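You operate a simulated robot arm through the tools that you are given. There is no shell and no other tool.

You are at the controls of a simulated two-armed robot. One attempt, no reset.

JOB
Soak the green towel in bowl two: about ten litres at about 50 degrees.
Fine: plug shut, mixed from the hot and cold taps, read on its gauge; taps off, bowl one stays empty.

It is judged by the outcome, as a careful person would: the job done as asked, and still so three seconds after it is handed in. It fails if anything else is knocked over, pushed out of place, dropped, spilled or broken. Flat cloth is picked up by pressing the open fingertips on it (5 to 10 N) and closing them slowly along it; thin cloth reads only 2 to 8 mm in the jaws.

ROBOT AND FRAMES
Two 7-joint arms with four-finger grippers on one trunk that stands fixed in place. Base frame: the origin is at the foot of the trunk, x ahead of it, y to its left, z up. Readings come in m, rad, newtons and seconds.
The left shoulder is at [0.04, 0.181, 1.304], the right one opposite. With the tool pointing down near the work surface each hand reaches from about 0.28 to 0.82 m from the base axis, measured 20 degrees to its own side. Payload 3.67 kg a hand.
Tool frame (each hand has its own): the origin (TCP) lies between the finger pads and is the grasp point; the fingertips stand 0.028 m ahead of it; z points along the fingers, y is the line along which they close. Largest opening 0.112 m; the body of the gripper starts 0.073 m behind the TCP.
Orientation is that of the tool frame in the base frame, as a unit quaternion [w, x, y, z]. With the fingers straight down and closing along the base's y, the tool's x points along the base's -x, its y along +y and its z along -z.

CONTROLS
- The arms move only by the tool play_rows. It takes "left_commands", "right_commands" or both (then of equal length, played together; a hand with none holds still); each is a list that holds one entry, the list of rows, each a list of 6 numbers: the shift along the base's x, y, z in units of 40 mm (1.0 is 40 mm), then the turn, a rotation vector about the base's x, y, z in units of 5 degrees (1.0 is 5 degrees). In form: [[[tx, ty, tz, rx, ry, rz], ...]]. A call has 1 to 20 rows; each row shifts and turns the commanded pose from where the row before left it. "left_grip" and "right_grip" are, for a hand that has rows, the closure in counts, from 0 (fully open) to 255 (shut), set as the call begins (left out, the last holds). A call with a number of a shift or a turn outside -1 to 1 is refused whole. Rows are played at 5 a second. More than 0.05 m and 0.15 rad between two rows, or a gripper value outside its range, and nothing of the call is played. Where a pose cannot be reached the arm comes as near as it can. A force on the tool above 90 N (or 10 N above the force at the start of the call, whichever is more), or a blocked arm, ends the call early, and 0.2 s more pass. The fingers move at their own pace and stop on an object; they squeeze with about 43 N. The grip force told is the motor's: it shows also when the fingers shut on nothing. Time passes only in rows, and 0.2 s behind the last, so rows that do not move let the fingers close. It gives the time, the measured TCP pose, the force on the tool (base axes), the opening and the grip force at its end, in the units of the frame above (readings bear some noise), with the torque about the TCP (base axes, N m) and any sound that the robot's microphone picked up.
- Cameras (640 x 400 px; columns grow to the right, rows downward): "scene" is now at [0.0871, 0.0464, 1.5341]; the picture's right is [0.59, -0.81, 0.00], its down [-0.46, -0.34, -0.82] and it looks along [0.66, 0.49, -0.57] (base axes); focal length 214 px, centre (320, 200). "left" rides on the left gripper at [0.06, 0.018, -0.104] in its tool frame; the picture's right is [-0.29, 0.96, 0.00], its down [-0.80, -0.24, -0.55] and it looks along [-0.53, -0.16, 0.83] (tool axes); focal length 234 px, centre (320, 200). "right" rides on the right gripper at [0.06, -0.018, -0.104] in its tool frame; the picture's right is [0.29, 0.96, 0.00], its down [-0.80, 0.24, -0.55] and it looks along [-0.53, 0.16, 0.83] (tool axes); focal length 234 px, centre (320, 200). There is no depth. A picture from a camera that has moved, and an enlarged one, comes with that camera's place and axes in the base frame and with its lens. The place of the scene camera against the robot may be out by one fixed shift of up to 0.012 m in any direction.
- capture(camera): a new picture of that camera. No time passes.
- slide_trunk(by): slides the trunk up (or, below 0, down) by that many m; the arms and the scene camera ride with it, the base frame stays. It gives what a move gives, with no picture.
- pan_tilt(pan, tilt): turns the head with the scene camera to pan (to the left, within 1.501 rad either way) and tilt (down, from -0.506 to 1.204), counted from straight ahead of the robot. It gives what a move gives.
- zoom(camera, box): a new picture of the part [left, top, right, bottom] of that camera's present view, enlarged. No time passes.
- job_done(): hands the job in; it is judged then, once.

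Nothing tells you positions but the pictures and the camera data. Unless the task says otherwise, let go and move clear before handing in.

The tools are called by a JSON object that holds its "api" and its "payload". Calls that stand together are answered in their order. play_rows: Moves the arms, as the interface text tells. Its arguments: {"type":"object","properties":{"left_commands":{"type":"array","items":{"type":"array","items":{"type":"array","items":{"type":"number"}}}},"left_grip":{"type":"number"},"right_commands":{"type":"array","items":{"type":"array","items":{"type":"array","items":{"type":"number"}}}},"right_grip":{"type":"number"}},"required":[]} The other tools are called the same way: slide_trunk (by) slides the trunk up or down; pan_tilt (pan, tilt) turns the head that bears the scene camera; capture (camera) takes a picture; zoom (camera, box) takes an enlarged picture of a part of a camera's view; job_done () hands the job in.

At the start:

```text
time: 0.0
left_ee_pos: [0.3969, 0.4302, 1.453]
left_orientation: [-0.001, -0.001, 1.0, 0.0]
left_contact_force: [0.4, 0.0, 0.1]
left_moment: [-0.02, 0.01, 0.02]
left_width: 0.112
left_grip_force: 0.0
right_ee_pos: [0.4279, 0.0323, 1.4523]
right_orientation: [0.001, 0.0, 1.0, 0.0]
right_contact_force: [-0.9, 0.0, -0.4]
right_moment: [-0.01, -0.05, -0.02]
right_width: 0.1121
right_grip_force: 0.1
trunk travel left (down, up): [-0.425, 0.089]
head pan, tilt: [0.634, 0.602]
```

scene: 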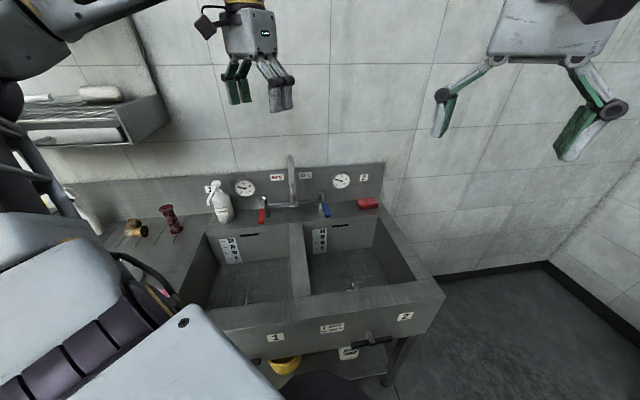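
right: 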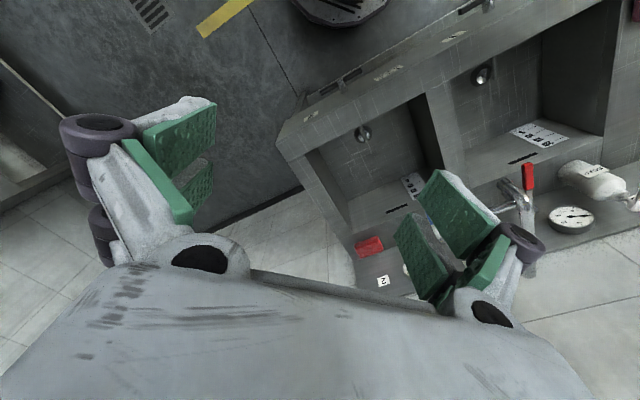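
left: 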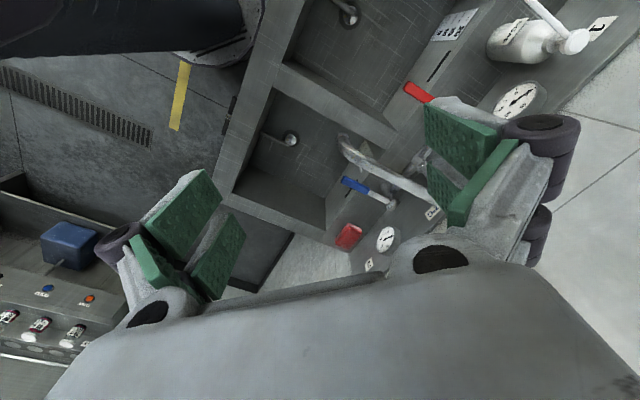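

I see a double sink with bowl 1 on the left and bowl 2 on the right, a hot (red) and a cold (blue) tap lever, a swivelling spout, gauges and labels. I don't see a green towel yet, so I'll look closer and around.

{"api": "zoom", "payload": {"camera": "scene", "box": [180, 150, 420, 300]}}

{"api": "zoom", "payload": {"camera": "scene", "box": [220, 280, 460, 400]}}

{"api": "zoom", "payload": {"camera": "scene", "box": [0, 60, 220, 260]}}

{"api": "pan_tilt", "payload": {"pan": 1.3, "tilt": 0.6}}

{"api": "capture", "payload": {"camera": "scene"}}

{"api": "pan_tilt", "payload": {"pan": -0.3, "tilt": 0.6}}

{"api": "capture", "payload": {"camera": "scene"}}

{"api": "pan_tilt", "payload": {"pan": -1.2, "tilt": 0.6}}

{"api": "capture", "payload": {"camera": "scene"}}

```text
2.67 times, centred on (300, 225) of scene
camera zoom: at [0.0871, 0.0464, 1.5341], right [0.59, -0.81, 0.0], down [-0.46, -0.34, -0.82], along [0.66, 0.49, -0.57], focal length 572 px, centre (373, 133)
```

zoom: 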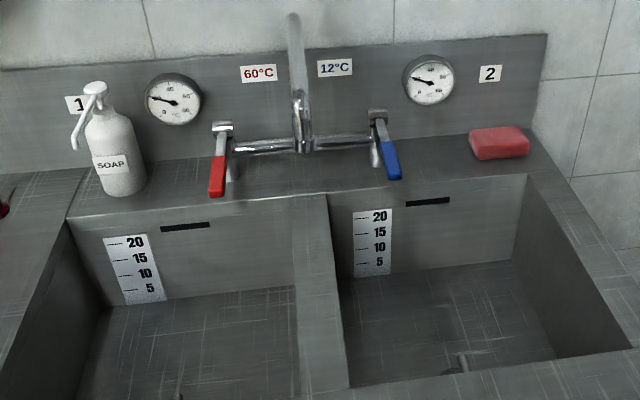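

```text
2.67 times, centred on (340, 340) of scene
camera zoom: at [0.0871, 0.0464, 1.5341], right [0.59, -0.81, 0.0], down [-0.46, -0.34, -0.82], along [0.66, 0.49, -0.57], focal length 572 px, centre (267, -173)
```

zoom: 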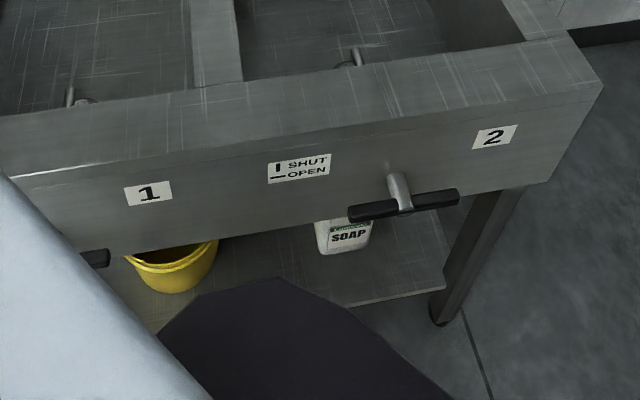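

```text
2.00 times, centred on (110, 160) of scene
camera zoom: at [0.0871, 0.0464, 1.5341], right [0.59, -0.81, 0.0], down [-0.46, -0.34, -0.82], along [0.66, 0.49, -0.57], focal length 429 px, centre (740, 280)
```

zoom: 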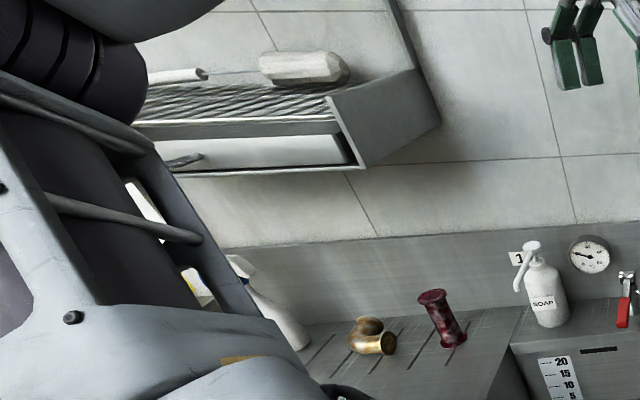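

```text
time: 1.0
left_ee_pos: [0.3967, 0.4291, 1.4514]
left_orientation: [0.0, 0.0, 1.0, -0.001]
left_contact_force: [-0.1, 0.2, -0.2]
left_moment: [0.0, 0.02, 0.0]
left_width: 0.112
left_grip_force: 0.1
right_ee_pos: [0.4275, 0.0333, 1.4514]
right_orientation: [0.002, 0.0, 1.0, 0.0]
right_contact_force: [0.4, 0.4, 0.6]
right_moment: [-0.03, 0.05, -0.03]
right_width: 0.1118
right_grip_force: 0.1
trunk travel left (down, up): [-0.425, 0.089]
head pan, tilt: [1.3, 0.6]
```

```text
taken
camera scene: at [0.0397, 0.0792, 1.5342], right [0.96, -0.27, 0.0], down [-0.15, -0.54, -0.82], along [0.22, 0.79, -0.57], focal length 214 px, centre (320, 200)
```

scene: 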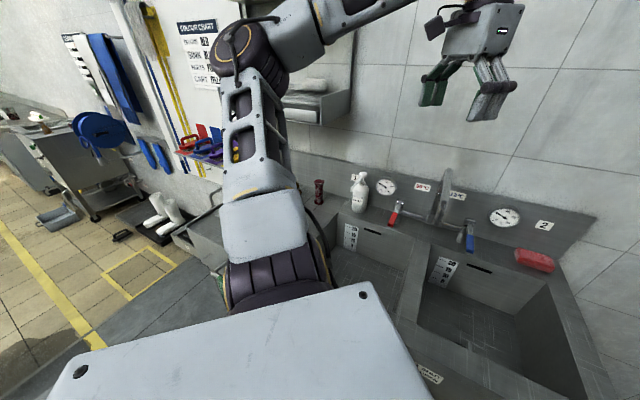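

```text
time: 2.7
left_ee_pos: [0.3979, 0.4297, 1.451]
left_orientation: [0.0, -0.001, 1.0, 0.0]
left_contact_force: [0.2, 0.2, -0.7]
left_moment: [0.0, 0.01, 0.0]
left_width: 0.112
left_grip_force: 0.0
right_ee_pos: [0.427, 0.0317, 1.4518]
right_orientation: [0.001, 0.0, 1.0, -0.001]
right_contact_force: [-0.2, 0.3, 0.0]
right_moment: [-0.01, 0.01, 0.02]
right_width: 0.1119
right_grip_force: 0.1
trunk travel left (down, up): [-0.425, 0.089]
head pan, tilt: [-0.3, 0.6]
```

```text
taken
camera scene: at [0.1004, -0.032, 1.5342], right [-0.29, -0.96, 0.0], down [-0.54, 0.17, -0.82], along [0.79, -0.24, -0.57], focal length 214 px, centre (320, 200)
```

scene: 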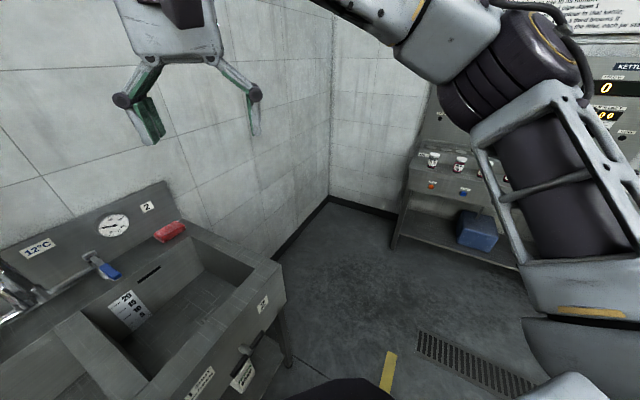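

```text
time: 3.9
left_ee_pos: [0.3969, 0.4288, 1.4512]
left_orientation: [-0.001, -0.001, 1.0, 0.0]
left_contact_force: [-0.1, 0.1, -0.1]
left_moment: [-0.02, 0.0, 0.01]
left_width: 0.1121
left_grip_force: 0.0
right_ee_pos: [0.4267, 0.0337, 1.4516]
right_orientation: [0.002, 0.0, 1.0, 0.0]
right_contact_force: [-0.3, 0.8, 0.0]
right_moment: [-0.01, 0.0, 0.01]
right_width: 0.1123
right_grip_force: 0.1
trunk travel left (down, up): [-0.425, 0.089]
head pan, tilt: [-1.201, 0.6]
```

```text
taken
camera scene: at [0.048, -0.0883, 1.5343], right [-0.93, -0.36, 0.0], down [-0.2, 0.53, -0.83], along [0.3, -0.77, -0.56], focal length 214 px, centre (320, 200)
```

scene: 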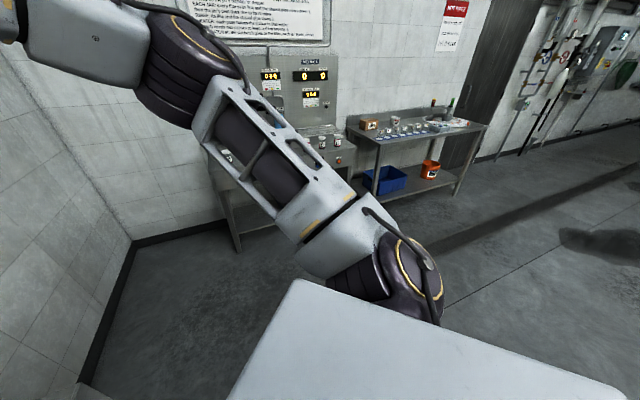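

I can see the sink, the wall signs and a hint of green behind the left upper arm on the left drainboard. I'll zoom in on those, and look around more.

{"api": "pan_tilt", "payload": {"pan": 1.45, "tilt": 0.75}}

{"api": "zoom", "payload": {"camera": "scene", "box": [180, 0, 420, 150]}}

{"api": "capture", "payload": {"camera": "scene"}}

{"api": "pan_tilt", "payload": {"pan": 1.3, "tilt": 0.2}}

{"api": "capture", "payload": {"camera": "scene"}}

{"api": "zoom", "payload": {"camera": "scene", "box": [100, 50, 260, 200]}}

{"api": "pan_tilt", "payload": {"pan": 0.634, "tilt": 0.2}}

{"api": "capture", "payload": {"camera": "scene"}}

```text
time: 6.3
left_ee_pos: [0.3964, 0.4296, 1.4513]
left_orientation: [0.001, -0.001, 1.0, 0.001]
left_contact_force: [-1.0, 1.2, -0.3]
left_moment: [0.03, 0.01, 0.06]
left_width: 0.1121
left_grip_force: 0.0
right_ee_pos: [0.4283, 0.0329, 1.4527]
right_orientation: [0.001, 0.0, 1.0, 0.0]
right_contact_force: [0.4, -0.1, 0.6]
right_moment: [0.03, 0.01, 0.01]
right_width: 0.1117
right_grip_force: 0.1
trunk travel left (down, up): [-0.425, 0.089]
head pan, tilt: [1.45, 0.75]
```

```text
2.67 times, centred on (300, 75) of scene
camera zoom: at [0.0259, 0.0763, 1.5214], right [0.99, -0.12, 0.0], down [-0.08, -0.68, -0.73], along [0.09, 0.73, -0.68], focal length 572 px, centre (373, 533)
```

zoom: 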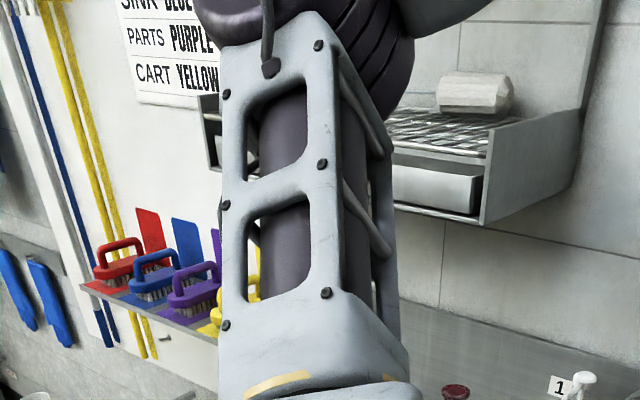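

```text
taken
camera scene: at [0.0259, 0.0763, 1.5214], right [0.99, -0.12, 0.0], down [-0.08, -0.68, -0.73], along [0.09, 0.73, -0.68], focal length 214 px, centre (320, 200)
```

scene: 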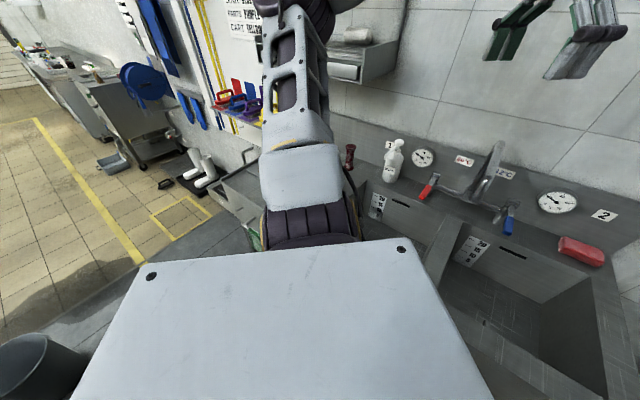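

```text
time: 7.2
left_ee_pos: [0.3977, 0.4299, 1.4525]
left_orientation: [0.0, 0.0, 1.0, 0.001]
left_contact_force: [-0.3, 0.3, 0.3]
left_moment: [-0.02, 0.01, -0.03]
left_width: 0.1116
left_grip_force: 0.0
right_ee_pos: [0.428, 0.0334, 1.4517]
right_orientation: [0.0, 0.0, 1.0, 0.0]
right_contact_force: [-0.7, -0.3, -0.3]
right_moment: [0.01, -0.01, -0.02]
right_width: 0.112
right_grip_force: 0.0
trunk travel left (down, up): [-0.425, 0.089]
head pan, tilt: [1.3, 0.201]
```

```text
taken
camera scene: at [0.0408, 0.0839, 1.5709], right [0.96, -0.27, 0.0], down [-0.05, -0.19, -0.98], along [0.26, 0.94, -0.2], focal length 214 px, centre (320, 200)
```

scene: 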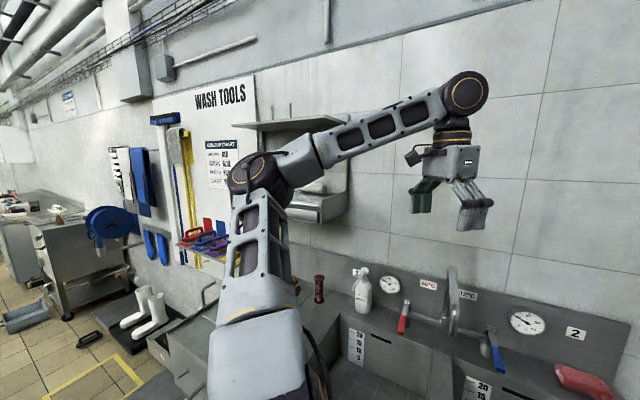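

```text
2.67 times, centred on (180, 125) of scene
camera zoom: at [0.0408, 0.0839, 1.5709], right [0.96, -0.27, 0.0], down [-0.05, -0.19, -0.98], along [0.26, 0.94, -0.2], focal length 572 px, centre (693, 400)
```

zoom: 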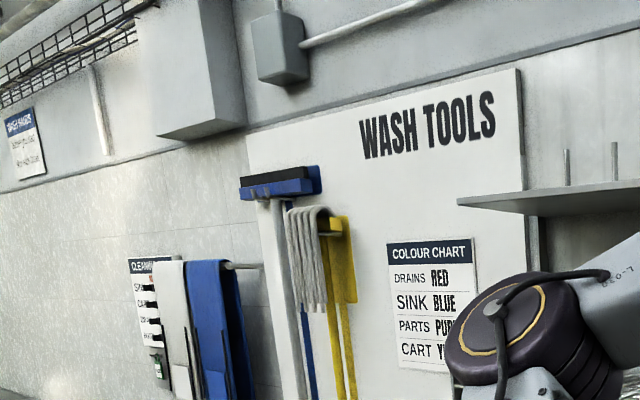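

```text
time: 8.3
left_ee_pos: [0.3968, 0.4298, 1.4514]
left_orientation: [0.0, -0.001, 1.0, 0.0]
left_contact_force: [-0.1, -0.7, -0.2]
left_moment: [0.0, 0.01, 0.02]
left_width: 0.1121
left_grip_force: 0.0
right_ee_pos: [0.428, 0.0332, 1.452]
right_orientation: [0.001, 0.0, 1.0, 0.0]
right_contact_force: [-1.2, 0.7, 0.6]
right_moment: [-0.04, 0.02, 0.01]
right_width: 0.1119
right_grip_force: 0.0
trunk travel left (down, up): [-0.425, 0.089]
head pan, tilt: [0.634, 0.201]
```

```text
taken
camera scene: at [0.0909, 0.0493, 1.571], right [0.59, -0.81, 0.0], down [-0.16, -0.12, -0.98], along [0.79, 0.58, -0.2], focal length 214 px, centre (320, 200)
```

scene: 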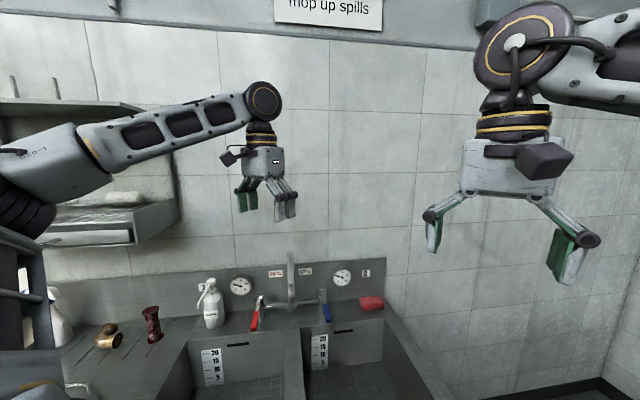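

The towel isn't visible yet; it is likely on the left drainboard behind the arm. I'll read the wall sign and then move the left arm aside to see.

{"api": "pan_tilt", "payload": {"pan": 0.634, "tilt": -0.4}}

{"api": "capture", "payload": {"camera": "scene"}}

{"api": "zoom", "payload": {"camera": "scene", "box": [220, 60, 440, 200]}}

{"api": "play_rows", "payload": {"left_commands": [[[1, -0.6, 0, 0, 0, 0], [1, -0.6, 0, 0, 0, 0], [1, -0.6, 0, 0, 0, 0], [1, -0.6, 0, 0, 0, 0]]]}}

{"api": "pan_tilt", "payload": {"pan": 1.1, "tilt": 0.7}}

{"api": "capture", "payload": {"camera": "scene"}}

{"api": "capture", "payload": {"camera": "left"}}

```text
time: 9.3
left_ee_pos: [0.3981, 0.4292, 1.4522]
left_orientation: [0.001, -0.002, 1.0, 0.0]
left_contact_force: [0.2, 0.9, 0.5]
left_moment: [-0.01, 0.01, 0.01]
left_width: 0.1118
left_grip_force: 0.0
right_ee_pos: [0.4275, 0.0327, 1.4526]
right_orientation: [0.001, 0.0, 1.0, -0.001]
right_contact_force: [-0.7, -0.5, 0.1]
right_moment: [0.03, 0.02, -0.01]
right_width: 0.1117
right_grip_force: 0.1
trunk travel left (down, up): [-0.425, 0.089]
head pan, tilt: [0.634, -0.4]
```

```text
taken
camera scene: at [0.075, 0.0374, 1.6224], right [0.59, -0.81, 0.0], down [0.31, 0.23, -0.92], along [0.74, 0.55, 0.39], focal length 214 px, centre (320, 200)
```

scene: 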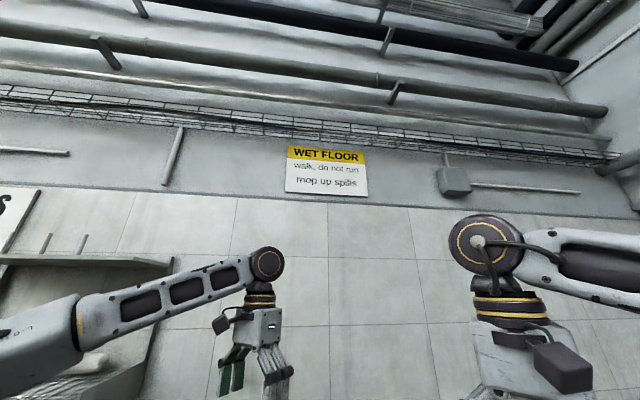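

```text
2.86 times, centred on (330, 130) of scene
camera zoom: at [0.075, 0.0374, 1.6224], right [0.59, -0.81, 0.0], down [0.31, 0.23, -0.92], along [0.74, 0.55, 0.39], focal length 613 px, centre (291, 400)
```

zoom: 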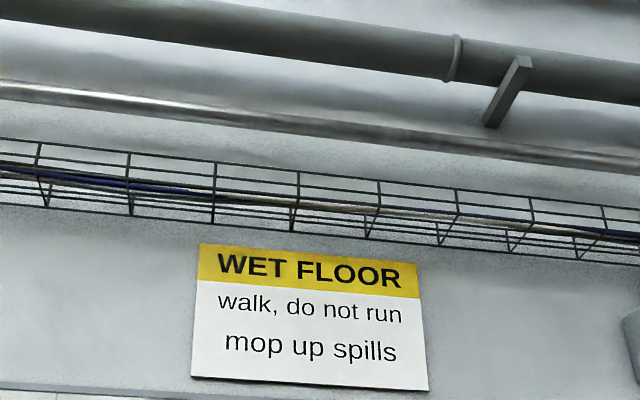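

```text
time: 10.3
left_ee_pos: [0.5609, 0.3303, 1.4519]
left_orientation: [-0.001, -0.001, 1.0, 0.0]
left_contact_force: [0.7, -0.1, -0.1]
left_moment: [0.03, 0.04, 0.0]
left_width: 0.112
left_grip_force: 0.1
right_ee_pos: [0.4307, 0.031, 1.4511]
right_orientation: [-0.001, -0.001, 1.0, 0.001]
right_contact_force: [1.3, 0.1, 0.3]
right_moment: [0.05, 0.06, -0.01]
right_width: 0.1124
right_grip_force: 0.0
trunk travel left (down, up): [-0.425, 0.089]
head pan, tilt: [0.634, -0.4]
```

```text
time: 11.6
left_ee_pos: [0.5585, 0.3335, 1.4519]
left_orientation: [0.0, -0.001, 1.0, 0.0]
left_contact_force: [0.8, -0.7, -0.4]
left_moment: [0.02, 0.0, 0.0]
left_width: 0.1121
left_grip_force: 0.0
right_ee_pos: [0.4275, 0.033, 1.4508]
right_orientation: [-0.001, 0.0, 1.0, -0.001]
right_contact_force: [-0.8, 0.0, -0.1]
right_moment: [0.0, -0.01, 0.0]
right_width: 0.1121
right_grip_force: 0.1
trunk travel left (down, up): [-0.425, 0.089]
head pan, tilt: [1.1, 0.7]
```

```text
taken
camera scene: at [0.0549, 0.0696, 1.5257], right [0.89, -0.45, 0.0], down [-0.29, -0.57, -0.77], along [0.35, 0.68, -0.64], focal length 214 px, centre (320, 200)
```

scene: 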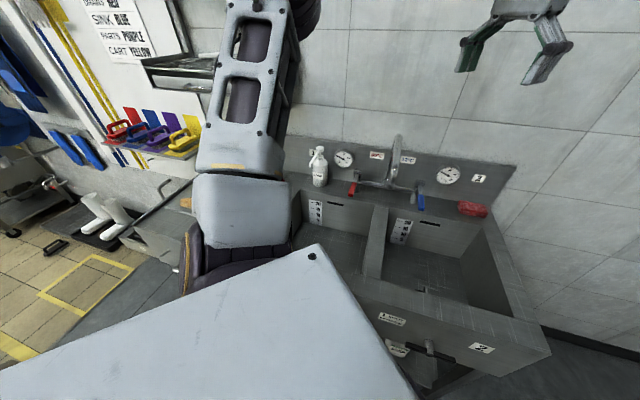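

```text
taken
camera left: at [0.4981, 0.3519, 1.5561], right [0.29, 0.96, 0.0], down [0.8, -0.24, 0.55], along [0.53, -0.16, -0.83], focal length 234 px, centre (320, 200)
```

left: 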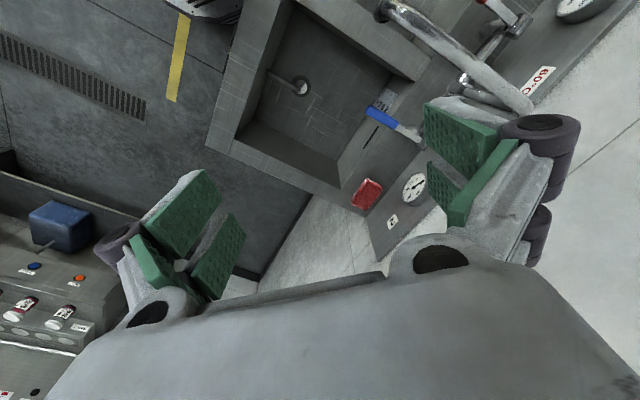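

The left upper arm hides the drainboard to the left of bowl one. I'll turn the left wrist camera to look left.

{"api": "play_rows", "payload": {"left_commands": [[[-0.22, 0.14, 0, 0, 0, 1], [-0.22, 0.14, 0, 0, 0, 1], [-0.22, 0.14, 0, 0, 0, 1], [-0.22, 0.14, 0, 0, 0, 1], [-0.22, 0.14, 0, 0, 0, 1], [-0.22, 0.14, 0, 0, 0, 1], [-0.22, 0.14, 0, 0, 0, 1], [-0.22, 0.14, 0, 0, 0, 1], [-0.22, 0.14, 0, 0, 0, 1], [-0.22, 0.14, 0, 0, 0, 1], [-0.22, 0.14, 0, 0, 0, 1], [-0.22, 0.14, 0, 0, 0, 1], [-0.22, 0.14, 0, 0, 0, 1], [-0.22, 0.14, 0, 0, 0, 1], [-0.22, 0.14, 0, 0, 0, 1], [-0.22, 0.14, 0, 0, 0, 1]]]}}

{"api": "capture", "payload": {"camera": "left"}}

{"api": "capture", "payload": {"camera": "scene"}}

```text
time: 15.0
left_ee_pos: [0.4158, 0.4239, 1.4514]
left_orientation: [0.0, -0.644, 0.765, 0.0]
left_contact_force: [0.0, -0.4, -0.5]
left_moment: [-0.04, 0.02, -0.01]
left_width: 0.1117
left_grip_force: 0.1
right_ee_pos: [0.4276, 0.0332, 1.4531]
right_orientation: [0.001, 0.001, 1.0, 0.0]
right_contact_force: [0.3, -0.3, -0.2]
right_moment: [0.01, 0.0, 0.0]
right_width: 0.112
right_grip_force: 0.0
trunk travel left (down, up): [-0.425, 0.089]
head pan, tilt: [1.1, 0.7]
```

```text
taken
camera left: at [0.3879, 0.3683, 1.5557], right [-0.89, 0.45, 0.0], down [0.37, 0.74, 0.55], along [0.25, 0.5, -0.83], focal length 234 px, centre (320, 200)
```

left: 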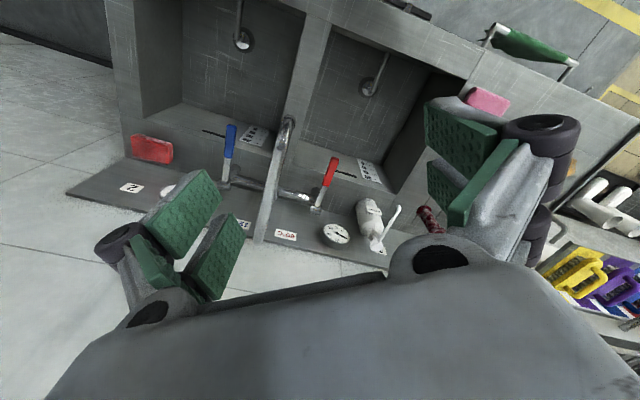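

```text
taken
camera scene: at [0.0539, 0.0701, 1.5256], right [0.89, -0.45, 0.0], down [-0.29, -0.57, -0.76], along [0.35, 0.68, -0.64], focal length 214 px, centre (320, 200)
```

scene: 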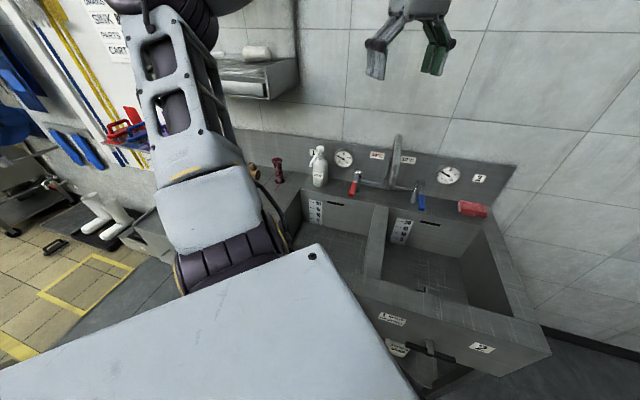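

A green cloth hangs on a rail on the front edge of the drainboard, at the left; a pink thing lies near there. I'll zoom to see it.

{"api": "zoom", "payload": {"camera": "left", "box": [440, 0, 640, 125]}}

{"api": "zoom", "payload": {"camera": "left", "box": [120, 100, 440, 270]}}

{"api": "zoom", "payload": {"camera": "left", "box": [200, 0, 440, 120]}}

{"api": "play_rows", "payload": {"left_commands": [[[0, 0.2, 0, 0, 0, 1], [0, 0.2, 0, 0, 0, 1], [0, 0.2, 0, 0, 0, 1], [0, 0.2, 0, 0, 0, 1], [0, 0.2, 0, 0, 0, 1], [0, 0.2, 0, 0, 0, 1], [0, 0.2, 0, 0, 0, 1], [0, 0.2, 0, 0, 0, 1]]]}}

{"api": "capture", "payload": {"camera": "left"}}

```text
3.20 times, centred on (540, 62) of left
camera zoom: at [0.3879, 0.3683, 1.5557], right [-0.89, 0.45, 0.0], down [0.37, 0.74, 0.55], along [0.25, 0.5, -0.83], focal length 749 px, centre (-384, 640)
```

zoom: 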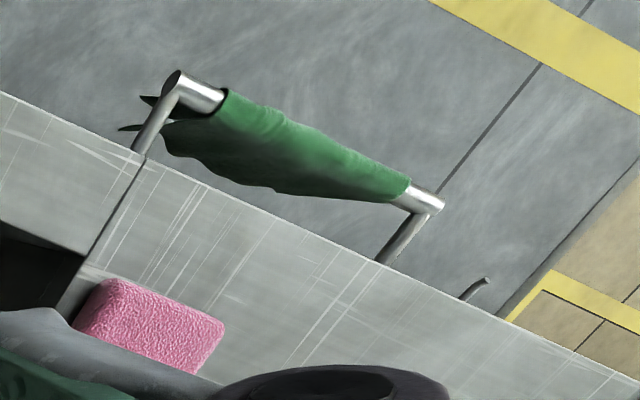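

```text
2.00 times, centred on (280, 185) of left
camera zoom: at [0.3879, 0.3683, 1.5557], right [-0.89, 0.45, 0.0], down [0.37, 0.74, 0.55], along [0.25, 0.5, -0.83], focal length 468 px, centre (400, 230)
```

zoom: 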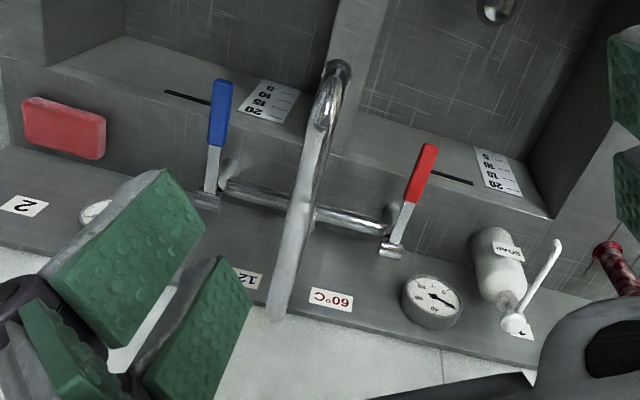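

```text
2.67 times, centred on (320, 60) of left
camera zoom: at [0.3879, 0.3683, 1.5557], right [-0.89, 0.45, 0.0], down [0.37, 0.74, 0.55], along [0.25, 0.5, -0.83], focal length 624 px, centre (320, 573)
```

zoom: 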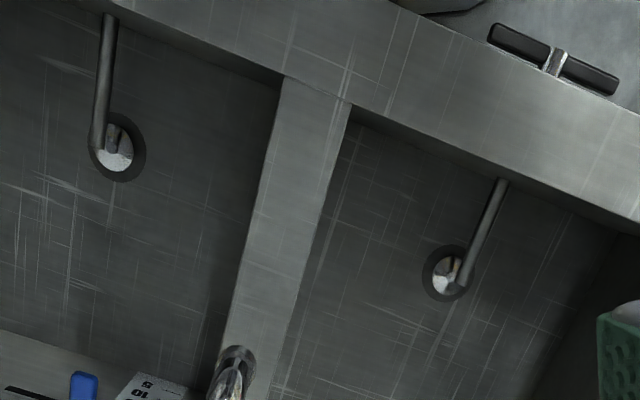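

```text
time: 16.8
left_ee_pos: [0.4173, 0.4879, 1.4507]
left_orientation: [0.0, 0.867, -0.498, 0.0]
left_contact_force: [0.8, 0.3, 0.2]
left_moment: [-0.04, 0.02, 0.03]
left_width: 0.1117
left_grip_force: 0.1
right_ee_pos: [0.4269, 0.0324, 1.4534]
right_orientation: [0.001, 0.0, 1.0, 0.0]
right_contact_force: [0.3, 0.0, -0.7]
right_moment: [0.0, -0.02, -0.01]
right_width: 0.1121
right_grip_force: 0.0
trunk travel left (down, up): [-0.425, 0.089]
head pan, tilt: [1.1, 0.7]
```

```text
taken
camera left: at [0.4311, 0.4274, 1.5556], right [-0.97, -0.23, 0.0], down [-0.19, 0.81, 0.55], along [-0.13, 0.54, -0.83], focal length 234 px, centre (320, 200)
```

left: 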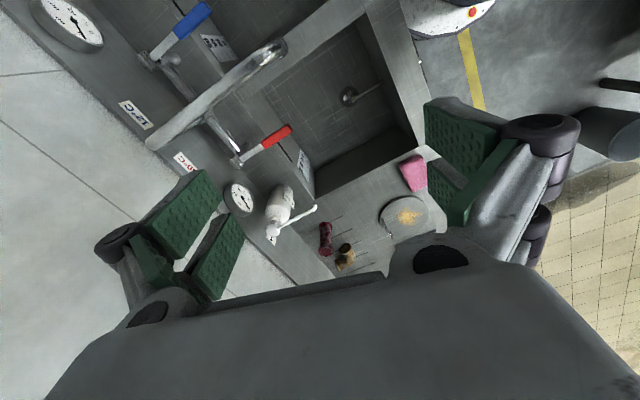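

The green towel hangs over a rail on the drainboard's front, around (-0.1, 0.6, 0.85). The stopper for bowl two is a T-handle that is now horizontal, which means open. I'll survey more with the left wrist camera to fix positions.

{"api": "play_rows", "payload": {"left_commands": [[[-0.5, -0.1, 0, 0, 0, 1], [-0.5, -0.1, 0, 0, 0, 1], [-0.5, -0.1, 0, 0, 0, 1], [-0.5, -0.1, 0, 0, 0, 1], [-0.5, -0.1, 0, 0, 0, 1], [-0.5, -0.1, 0, 0, 0, 1], [-0.5, -0.1, 0, 0, 0, 1], [-0.5, -0.1, 0, 0, 0, 1]]]}}

{"api": "capture", "payload": {"camera": "left"}}

{"api": "pan_tilt", "payload": {"pan": 0.8, "tilt": 0.8}}

{"api": "capture", "payload": {"camera": "scene"}}

```text
time: 18.6
left_ee_pos: [0.2553, 0.4544, 1.4528]
left_orientation: [-0.001, 0.985, -0.172, 0.0]
left_contact_force: [-0.1, 0.9, -0.3]
left_moment: [0.02, -0.04, -0.02]
left_width: 0.112
left_grip_force: 0.2
right_ee_pos: [0.4258, 0.0318, 1.4529]
right_orientation: [0.001, 0.0, 1.0, 0.0]
right_contact_force: [-0.6, 0.4, 0.4]
right_moment: [0.01, 0.0, 0.01]
right_width: 0.112
right_grip_force: 0.0
trunk travel left (down, up): [-0.425, 0.089]
head pan, tilt: [1.1, 0.7]
```

```text
taken
camera left: at [0.3054, 0.418, 1.5562], right [-0.6, -0.8, 0.0], down [-0.67, 0.5, 0.55], along [-0.44, 0.33, -0.83], focal length 234 px, centre (320, 200)
```

left: 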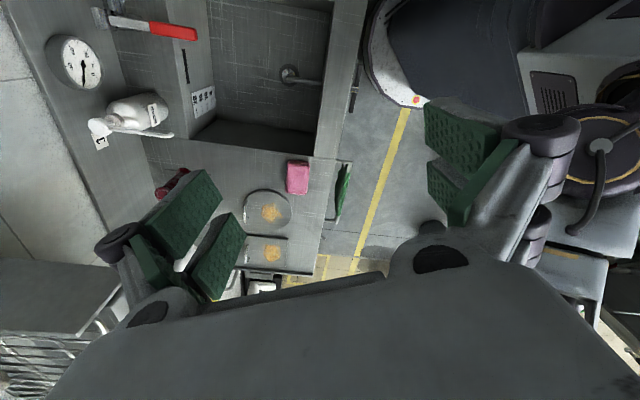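

```text
time: 19.4
left_ee_pos: [0.2573, 0.4551, 1.4518]
left_orientation: [0.0, 0.985, -0.172, 0.0]
left_contact_force: [-0.1, -0.7, 0.0]
left_moment: [0.01, 0.0, 0.0]
left_width: 0.1118
left_grip_force: 0.1
right_ee_pos: [0.4284, 0.0332, 1.4517]
right_orientation: [0.0, 0.0, 1.0, 0.0]
right_contact_force: [-0.5, -0.1, 0.5]
right_moment: [0.01, 0.03, 0.0]
right_width: 0.1118
right_grip_force: 0.1
trunk travel left (down, up): [-0.425, 0.089]
head pan, tilt: [0.799, 0.799]
```

```text
taken
camera scene: at [0.0724, 0.0521, 1.5174], right [0.72, -0.7, 0.0], down [-0.5, -0.51, -0.7], along [0.49, 0.5, -0.72], focal length 214 px, centre (320, 200)
```

scene: 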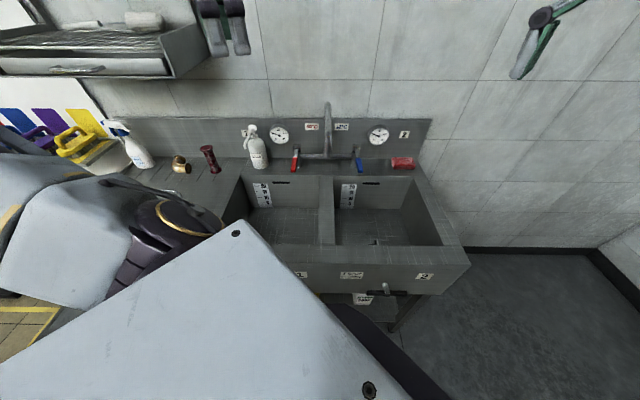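

I now have rough positions: cold lever tip about (0.65, 0.42, 0.99), hot lever tip about (0.46, 0.60, 1.0), spout end about (0.49, 0.45, 1.13) above the divider, bowl two drain about (0.59, 0.25, 0.68). I'll look at the stopper handles and taps in more detail.

{"api": "zoom", "payload": {"camera": "right", "box": [270, 0, 530, 160]}}

{"api": "zoom", "payload": {"camera": "right", "box": [340, 130, 640, 320]}}

{"api": "zoom", "payload": {"camera": "scene", "box": [230, 90, 450, 225]}}

{"api": "zoom", "payload": {"camera": "scene", "box": [320, 220, 480, 320]}}

{"api": "zoom", "payload": {"camera": "left", "box": [220, 130, 420, 290]}}

```text
2.46 times, centred on (400, 80) of right
camera zoom: at [0.3681, 0.0139, 1.5558], right [-0.29, 0.96, 0.0], down [0.8, 0.24, 0.55], along [0.53, 0.16, -0.83], focal length 576 px, centre (123, 495)
```

zoom: 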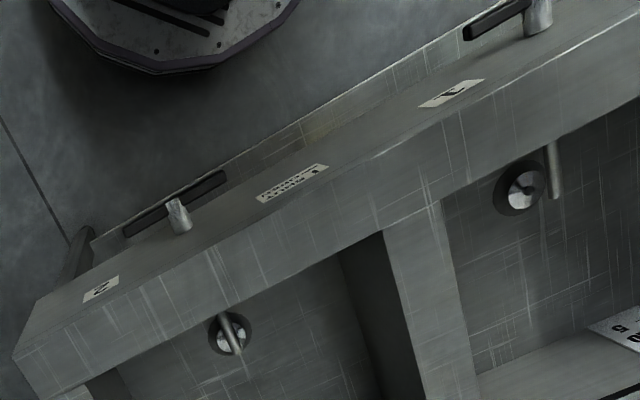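

```text
2.11 times, centred on (490, 225) of right
camera zoom: at [0.3681, 0.0139, 1.5558], right [-0.29, 0.96, 0.0], down [0.8, 0.24, 0.55], along [0.53, 0.16, -0.83], focal length 493 px, centre (-38, 147)
```

zoom: 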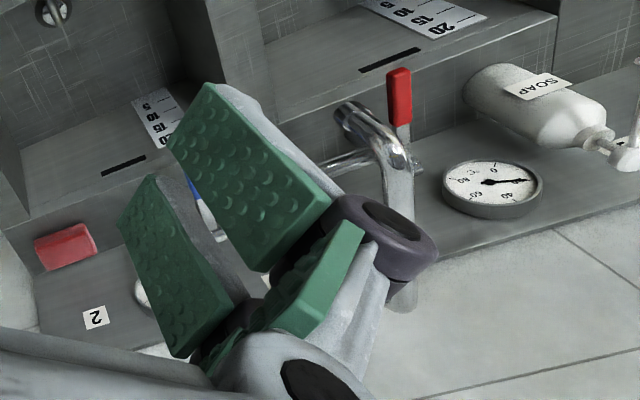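

```text
2.91 times, centred on (340, 158) of scene
camera zoom: at [0.0724, 0.0521, 1.5174], right [0.72, -0.7, 0.0], down [-0.5, -0.51, -0.7], along [0.49, 0.5, -0.72], focal length 624 px, centre (262, 324)
```

zoom: 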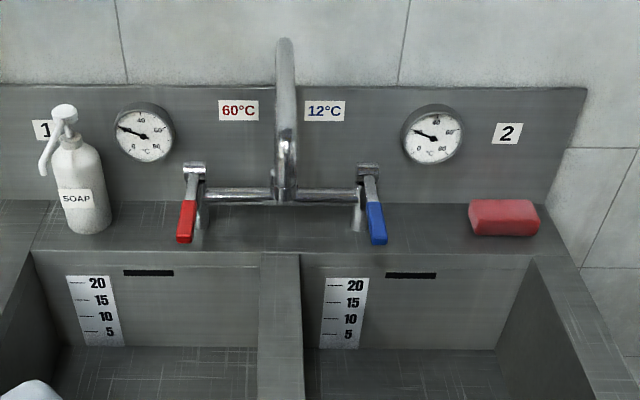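

```text
4.00 times, centred on (400, 270) of scene
camera zoom: at [0.0724, 0.0521, 1.5174], right [0.72, -0.7, 0.0], down [-0.5, -0.51, -0.7], along [0.49, 0.5, -0.72], focal length 858 px, centre (0, -80)
```

zoom: 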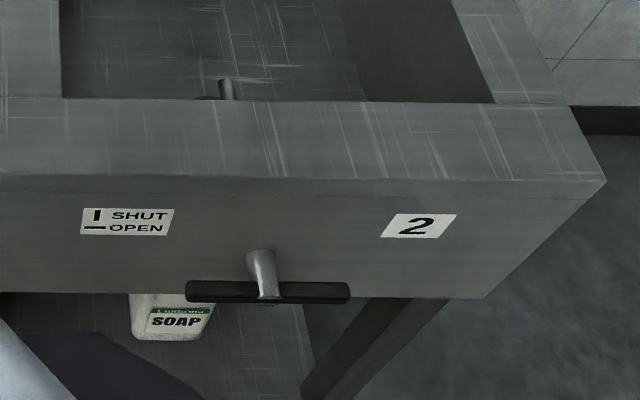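

```text
2.50 times, centred on (320, 210) of left
camera zoom: at [0.3074, 0.4188, 1.5558], right [-0.6, -0.8, 0.0], down [-0.67, 0.5, 0.55], along [-0.44, 0.33, -0.83], focal length 585 px, centre (320, 175)
```

zoom: 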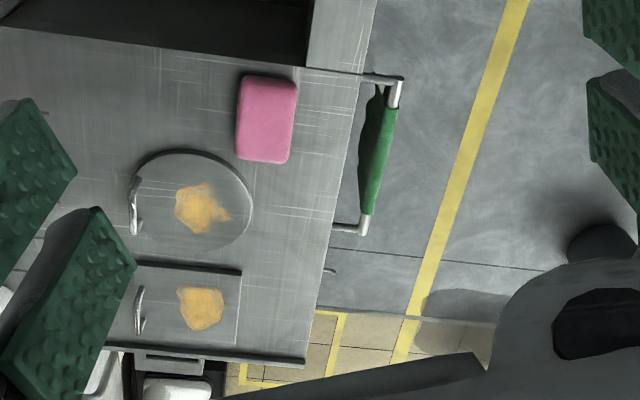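

Now I understand the layout: the sink runs at 45° (right direction (0.71,-0.71), toward the wall (0.71,0.71)). Next I'll bring the left camera in front of the taps for a close look.

{"api": "play_rows", "payload": {"left_commands": [[[0.29, -0.02, -0.11, 0, 0, -1], [0.29, -0.02, -0.11, 0, 0, -1], [0.29, -0.02, -0.11, 0, 0, -1], [0.29, -0.02, -0.11, 0, 0, -1], [0.29, -0.02, -0.11, 0, 0, -1], [0.29, -0.02, -0.11, 0, 0, -1], [0.29, -0.02, -0.11, 0, 0, -1], [0.29, -0.02, -0.11, 0, 0, -1], [0.29, -0.02, -0.11, 0, 0, -1], [0.29, -0.02, -0.11, 0, 0, -1], [0.29, -0.02, -0.11, 0, 0, -1], [0.29, -0.02, -0.11, 0, 0, -1], [0.29, -0.02, -0.11, 0, 0, -1], [0.29, -0.02, -0.11, 0, 0, -1], [0.29, -0.02, -0.11, 0, 0, -1], [0.29, -0.02, -0.11, 0, 0, -1], [0.29, -0.02, -0.11, 0, 0, -1], [0.29, -0.02, -0.11, 0, 0, -1], [0.29, -0.02, -0.11, 0, 0, -1], [0, 0, 0, 0, 0, 0]]]}}

{"api": "capture", "payload": {"camera": "left"}}

{"api": "zoom", "payload": {"camera": "left", "box": [160, 60, 480, 260]}}

{"api": "capture", "payload": {"camera": "scene"}}

```text
time: 23.6
left_ee_pos: [0.4774, 0.4398, 1.3685]
left_orientation: [0.0, -0.538, 0.843, -0.001]
left_contact_force: [0.1, 1.0, -0.2]
left_moment: [0.02, 0.0, -0.03]
left_width: 0.1121
left_grip_force: 0.1
right_ee_pos: [0.4277, 0.0328, 1.4532]
right_orientation: [0.001, 0.0, 1.0, -0.001]
right_contact_force: [-0.2, 0.1, -0.2]
right_moment: [-0.03, -0.01, -0.01]
right_width: 0.112
right_grip_force: 0.1
trunk travel left (down, up): [-0.425, 0.089]
head pan, tilt: [0.799, 0.799]
```

```text
taken
camera left: at [0.4355, 0.3933, 1.4719], right [-0.75, 0.67, 0.0], down [0.55, 0.62, 0.55], along [0.37, 0.41, -0.83], focal length 234 px, centre (320, 200)
```

left: 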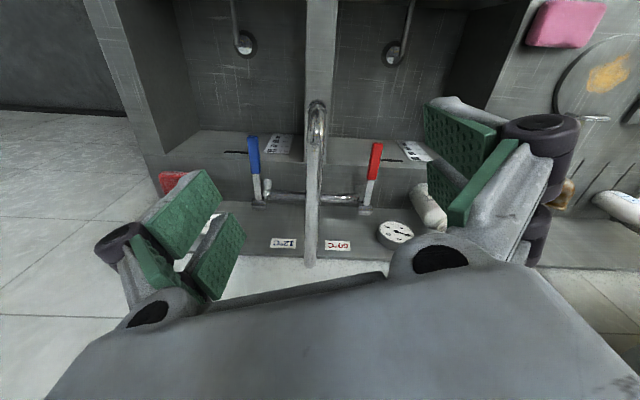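

```text
2.00 times, centred on (320, 160) of left
camera zoom: at [0.4355, 0.3933, 1.4719], right [-0.75, 0.67, 0.0], down [0.55, 0.62, 0.55], along [0.37, 0.41, -0.83], focal length 468 px, centre (320, 280)
```

zoom: 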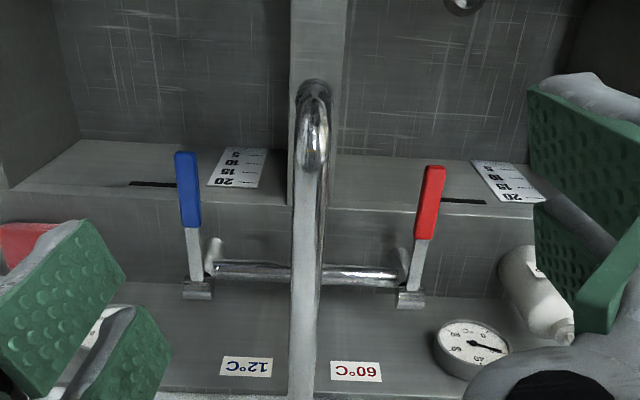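

```text
taken
camera scene: at [0.0719, 0.0519, 1.5174], right [0.72, -0.7, 0.0], down [-0.5, -0.51, -0.7], along [0.49, 0.5, -0.72], focal length 214 px, centre (320, 200)
```

scene: 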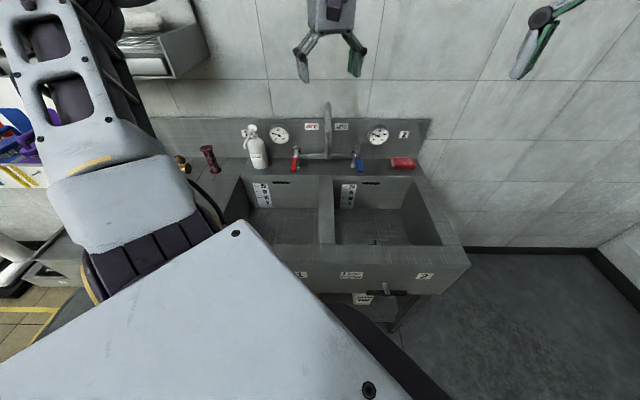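

The levers are hinged at the back along the sink's length, roughly level at z ≈ 0.99. First job is the plug: I'll bring the right hand above the bowl-two T-handle, turned 45° so the fingers close across the bar, and look.

{"api": "play_rows", "payload": {"right_commands": [[[0, 0.1, -0.8, 0, 0, -1], [0, 0.1, -0.8, 0, 0, -1], [0, 0.1, -0.8, 0, 0, -1], [0, 0.1, -0.8, 0, 0, -1], [0, 0.1, -0.8, 0, 0, -1], [0, 0.1, -0.8, 0, 0, -1], [0, 0.1, -0.8, 0, 0, -1], [0, 0.1, -0.8, 0, 0, -1], [0, 0.1, -0.8, 0, 0, -1], [0, 0, 0, 0, 0, 0]]]}}

{"api": "capture", "payload": {"camera": "right"}}

{"api": "capture", "payload": {"camera": "scene"}}

```text
time: 25.8
left_ee_pos: [0.4772, 0.4399, 1.3673]
left_orientation: [0.0, -0.538, 0.843, 0.0]
left_contact_force: [0.5, -0.4, 0.9]
left_moment: [0.03, -0.01, -0.01]
left_width: 0.1121
left_grip_force: 0.1
right_ee_pos: [0.4265, 0.0674, 1.1633]
right_orientation: [0.0, 0.383, 0.924, 0.0]
right_contact_force: [-1.0, -0.3, -0.1]
right_moment: [0.01, 0.01, 0.02]
right_width: 0.112
right_grip_force: 0.1
trunk travel left (down, up): [-0.425, 0.089]
head pan, tilt: [0.799, 0.799]
```

```text
taken
camera right: at [0.3722, 0.0971, 1.2675], right [0.47, 0.88, 0.0], down [0.73, -0.39, 0.56], along [0.49, -0.26, -0.83], focal length 234 px, centre (320, 200)
```

right: 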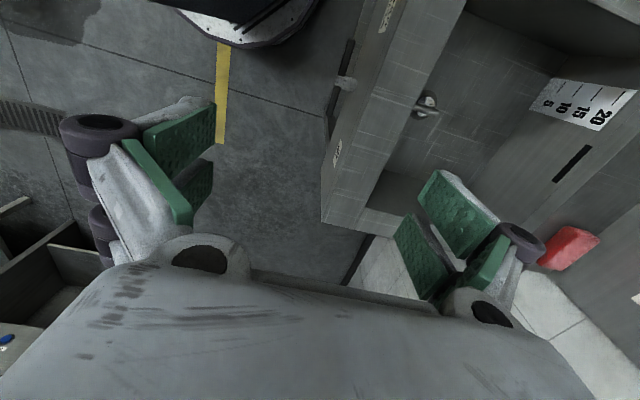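

```text
taken
camera scene: at [0.0721, 0.0519, 1.5174], right [0.72, -0.7, 0.0], down [-0.5, -0.51, -0.7], along [0.49, 0.5, -0.72], focal length 214 px, centre (320, 200)
```

scene: 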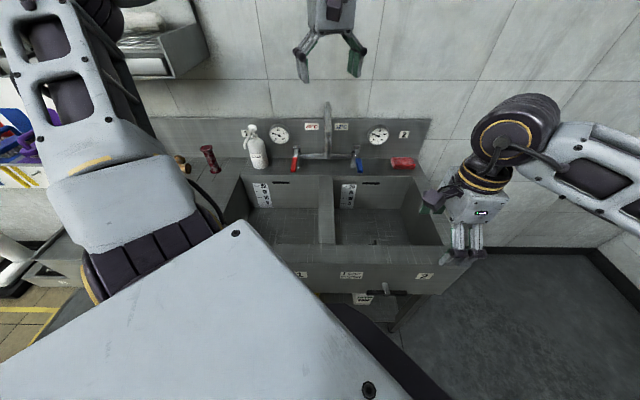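

{"api": "zoom", "payload": {"camera": "right", "box": [280, 0, 460, 220]}}

```text
1.82 times, centred on (370, 110) of right
camera zoom: at [0.3722, 0.0971, 1.2675], right [0.47, 0.88, 0.0], down [0.73, -0.39, 0.56], along [0.49, -0.26, -0.83], focal length 426 px, centre (229, 364)
```

zoom: 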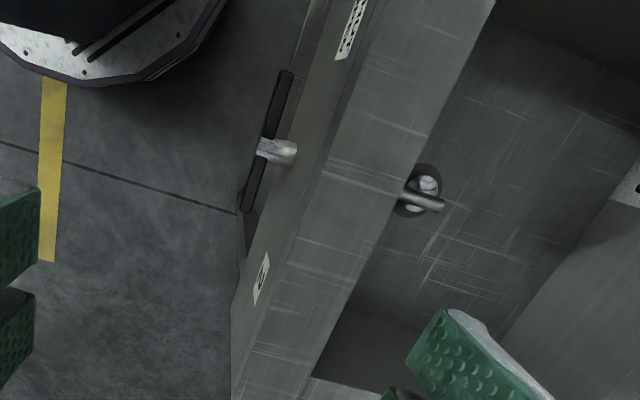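

The bar's centre comes to (0.439, 0.104, 0.768), half-length 0.067, just in front of the panel. I'll push its right end down with closed fingers. To do that I'll turn the hand so it is thin toward the panel, tilt it 25° away, and hover above the right end.

{"api": "play_rows", "payload": {"right_commands": [[[0.06, -0.01, -0.2, 0, 0, 1], [0.06, -0.01, -0.2, 0, 0, 1], [0.06, -0.01, -0.2, 0, 0, 1], [0.06, -0.01, -0.2, 0, 0, 1], [0.06, -0.01, -0.2, 0, 0, 1], [0.06, -0.01, -0.2, 0, 0, 1], [0.06, -0.01, -0.2, 0, 0, 1], [0.06, -0.01, -0.2, 0, 0, 1], [0.06, -0.01, -0.2, 0, 0, 1], [0.06, -0.01, -0.2, 0, 0, 1], [0.06, -0.01, -0.2, 0, 0, 1], [0.06, -0.01, -0.2, 0, 0, 1], [0.06, -0.01, -0.2, 0, 0, 1], [0.06, -0.01, -0.2, 0, 0, 1], [0.06, -0.01, -0.2, 0, 0, 1], [0.06, -0.01, -0.2, 0, 0, 1], [0.06, -0.01, -0.2, 0, 0, 1], [0.06, -0.01, -0.2, 0, 0, 1]]], "right_grip": 255}}

{"api": "play_rows", "payload": {"right_commands": [[[0, 0, 0, 0.707, -0.707, 0], [0, 0, 0, 0.707, -0.707, 0], [0, 0, 0, 0.707, -0.707, 0], [0, 0, 0, 0.707, -0.707, 0], [0, 0, 0, 0.707, -0.707, 0], [0, 0, 0, 0, 0, 0]]]}}

{"api": "capture", "payload": {"camera": "right"}}

{"api": "capture", "payload": {"camera": "scene"}}

```text
time: 29.6
left_ee_pos: [0.4772, 0.4398, 1.3687]
left_orientation: [-0.001, -0.538, 0.843, 0.0]
left_contact_force: [-0.4, -0.5, -0.2]
left_moment: [0.0, 0.0, 0.0]
left_width: 0.112
left_grip_force: 0.1
right_ee_pos: [0.4708, 0.0617, 1.0204]
right_orientation: [0.001, -0.383, 0.924, 0.001]
right_contact_force: [0.1, -0.1, -0.1]
right_moment: [-0.02, -0.02, 0.02]
right_width: 0.0004
right_grip_force: 36.6
trunk travel left (down, up): [-0.425, 0.089]
head pan, tilt: [0.799, 0.799]
```

```text
time: 31.0
left_ee_pos: [0.4782, 0.44, 1.3694]
left_orientation: [0.0, -0.538, 0.843, -0.001]
left_contact_force: [0.5, 0.0, -0.5]
left_moment: [-0.02, 0.01, 0.0]
left_width: 0.1121
left_grip_force: 0.0
right_ee_pos: [0.4706, 0.0617, 1.0199]
right_orientation: [0.202, -0.374, 0.901, 0.083]
right_contact_force: [-0.2, -0.3, 0.4]
right_moment: [0.01, -0.02, 0.02]
right_width: 0.0
right_grip_force: 35.5
trunk travel left (down, up): [-0.425, 0.089]
head pan, tilt: [0.799, 0.799]
```

```text
taken
camera right: at [0.4144, -0.0214, 1.0888], right [-0.86, 0.49, -0.12], down [0.17, 0.51, 0.84], along [0.48, 0.7, -0.53], focal length 234 px, centre (320, 200)
```

right: 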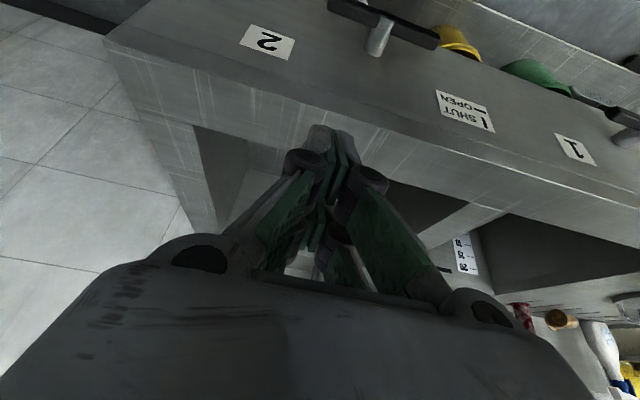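

```text
taken
camera scene: at [0.0724, 0.0524, 1.5173], right [0.72, -0.7, 0.0], down [-0.5, -0.51, -0.7], along [0.49, 0.5, -0.72], focal length 214 px, centre (320, 200)
```

scene: 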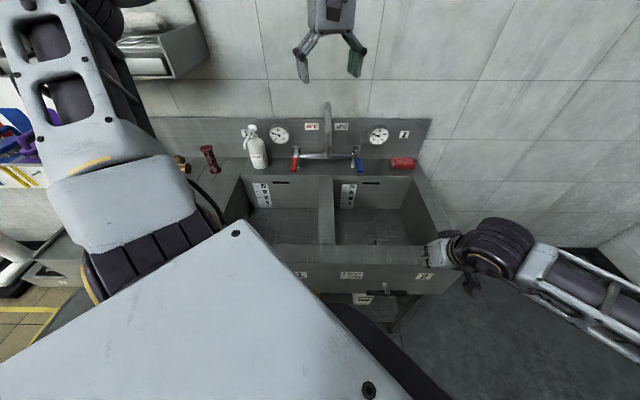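

Handle position confirmed; the rim's front corner is at (0.64, -0.04, 0.89), so the panel face is 0.035 m behind the bar. I'll lower the closed fingertips to just above the right end of the bar.

{"api": "play_rows", "payload": {"right_commands": [[[-0.03, -0.02, -0.8, 0, 0, 0], [-0.03, -0.02, -0.8, 0, 0, 0], [-0.03, -0.02, -0.8, 0, 0, 0], [0, -0.02, -0.8, 0, 0, 0], [0, 0, -0.8, 0, 0, 0], [0, 0, -0.8, 0, 0, 0], [0, 0, 0, 0, 0, 0]]]}}

{"api": "capture", "payload": {"camera": "right"}}

{"api": "zoom", "payload": {"camera": "scene", "box": [320, 220, 480, 320]}}

```text
time: 32.6
left_ee_pos: [0.477, 0.4398, 1.3693]
left_orientation: [0.0, -0.538, 0.843, 0.0]
left_contact_force: [0.0, -0.5, -0.3]
left_moment: [-0.01, 0.0, 0.02]
left_width: 0.1118
left_grip_force: 0.1
right_ee_pos: [0.4671, 0.0585, 0.8263]
right_orientation: [0.201, -0.373, 0.902, 0.083]
right_contact_force: [-0.8, 0.7, -1.4]
right_moment: [-0.01, 0.01, 0.03]
right_width: 0.0
right_grip_force: 35.9
trunk travel left (down, up): [-0.425, 0.089]
head pan, tilt: [0.799, 0.799]
```

```text
taken
camera right: at [0.4109, -0.0253, 0.8959], right [-0.86, 0.49, -0.12], down [0.18, 0.51, 0.84], along [0.48, 0.7, -0.53], focal length 234 px, centre (320, 200)
```

right: 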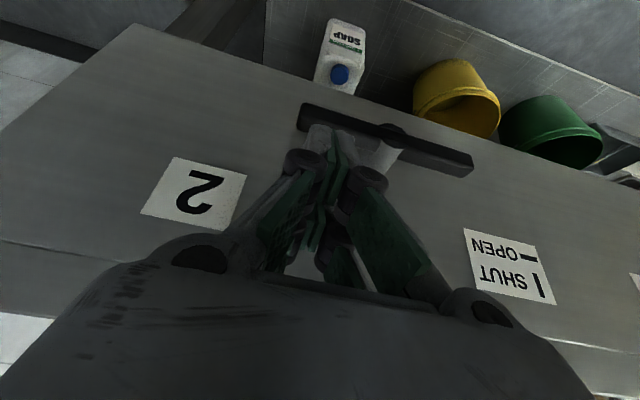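

```text
4.00 times, centred on (400, 270) of scene
camera zoom: at [0.0721, 0.0518, 1.5174], right [0.72, -0.7, 0.0], down [-0.5, -0.51, -0.7], along [0.49, 0.5, -0.72], focal length 858 px, centre (0, -80)
```

zoom: 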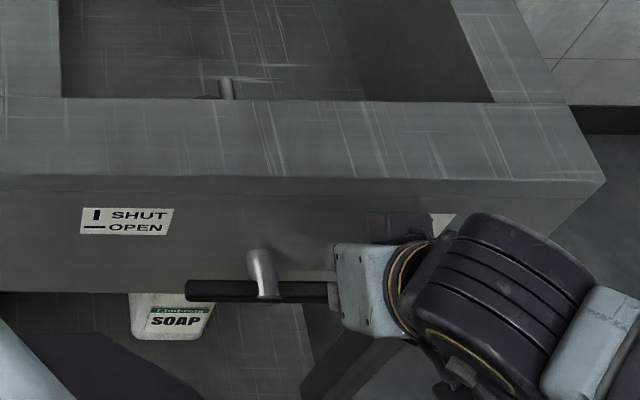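

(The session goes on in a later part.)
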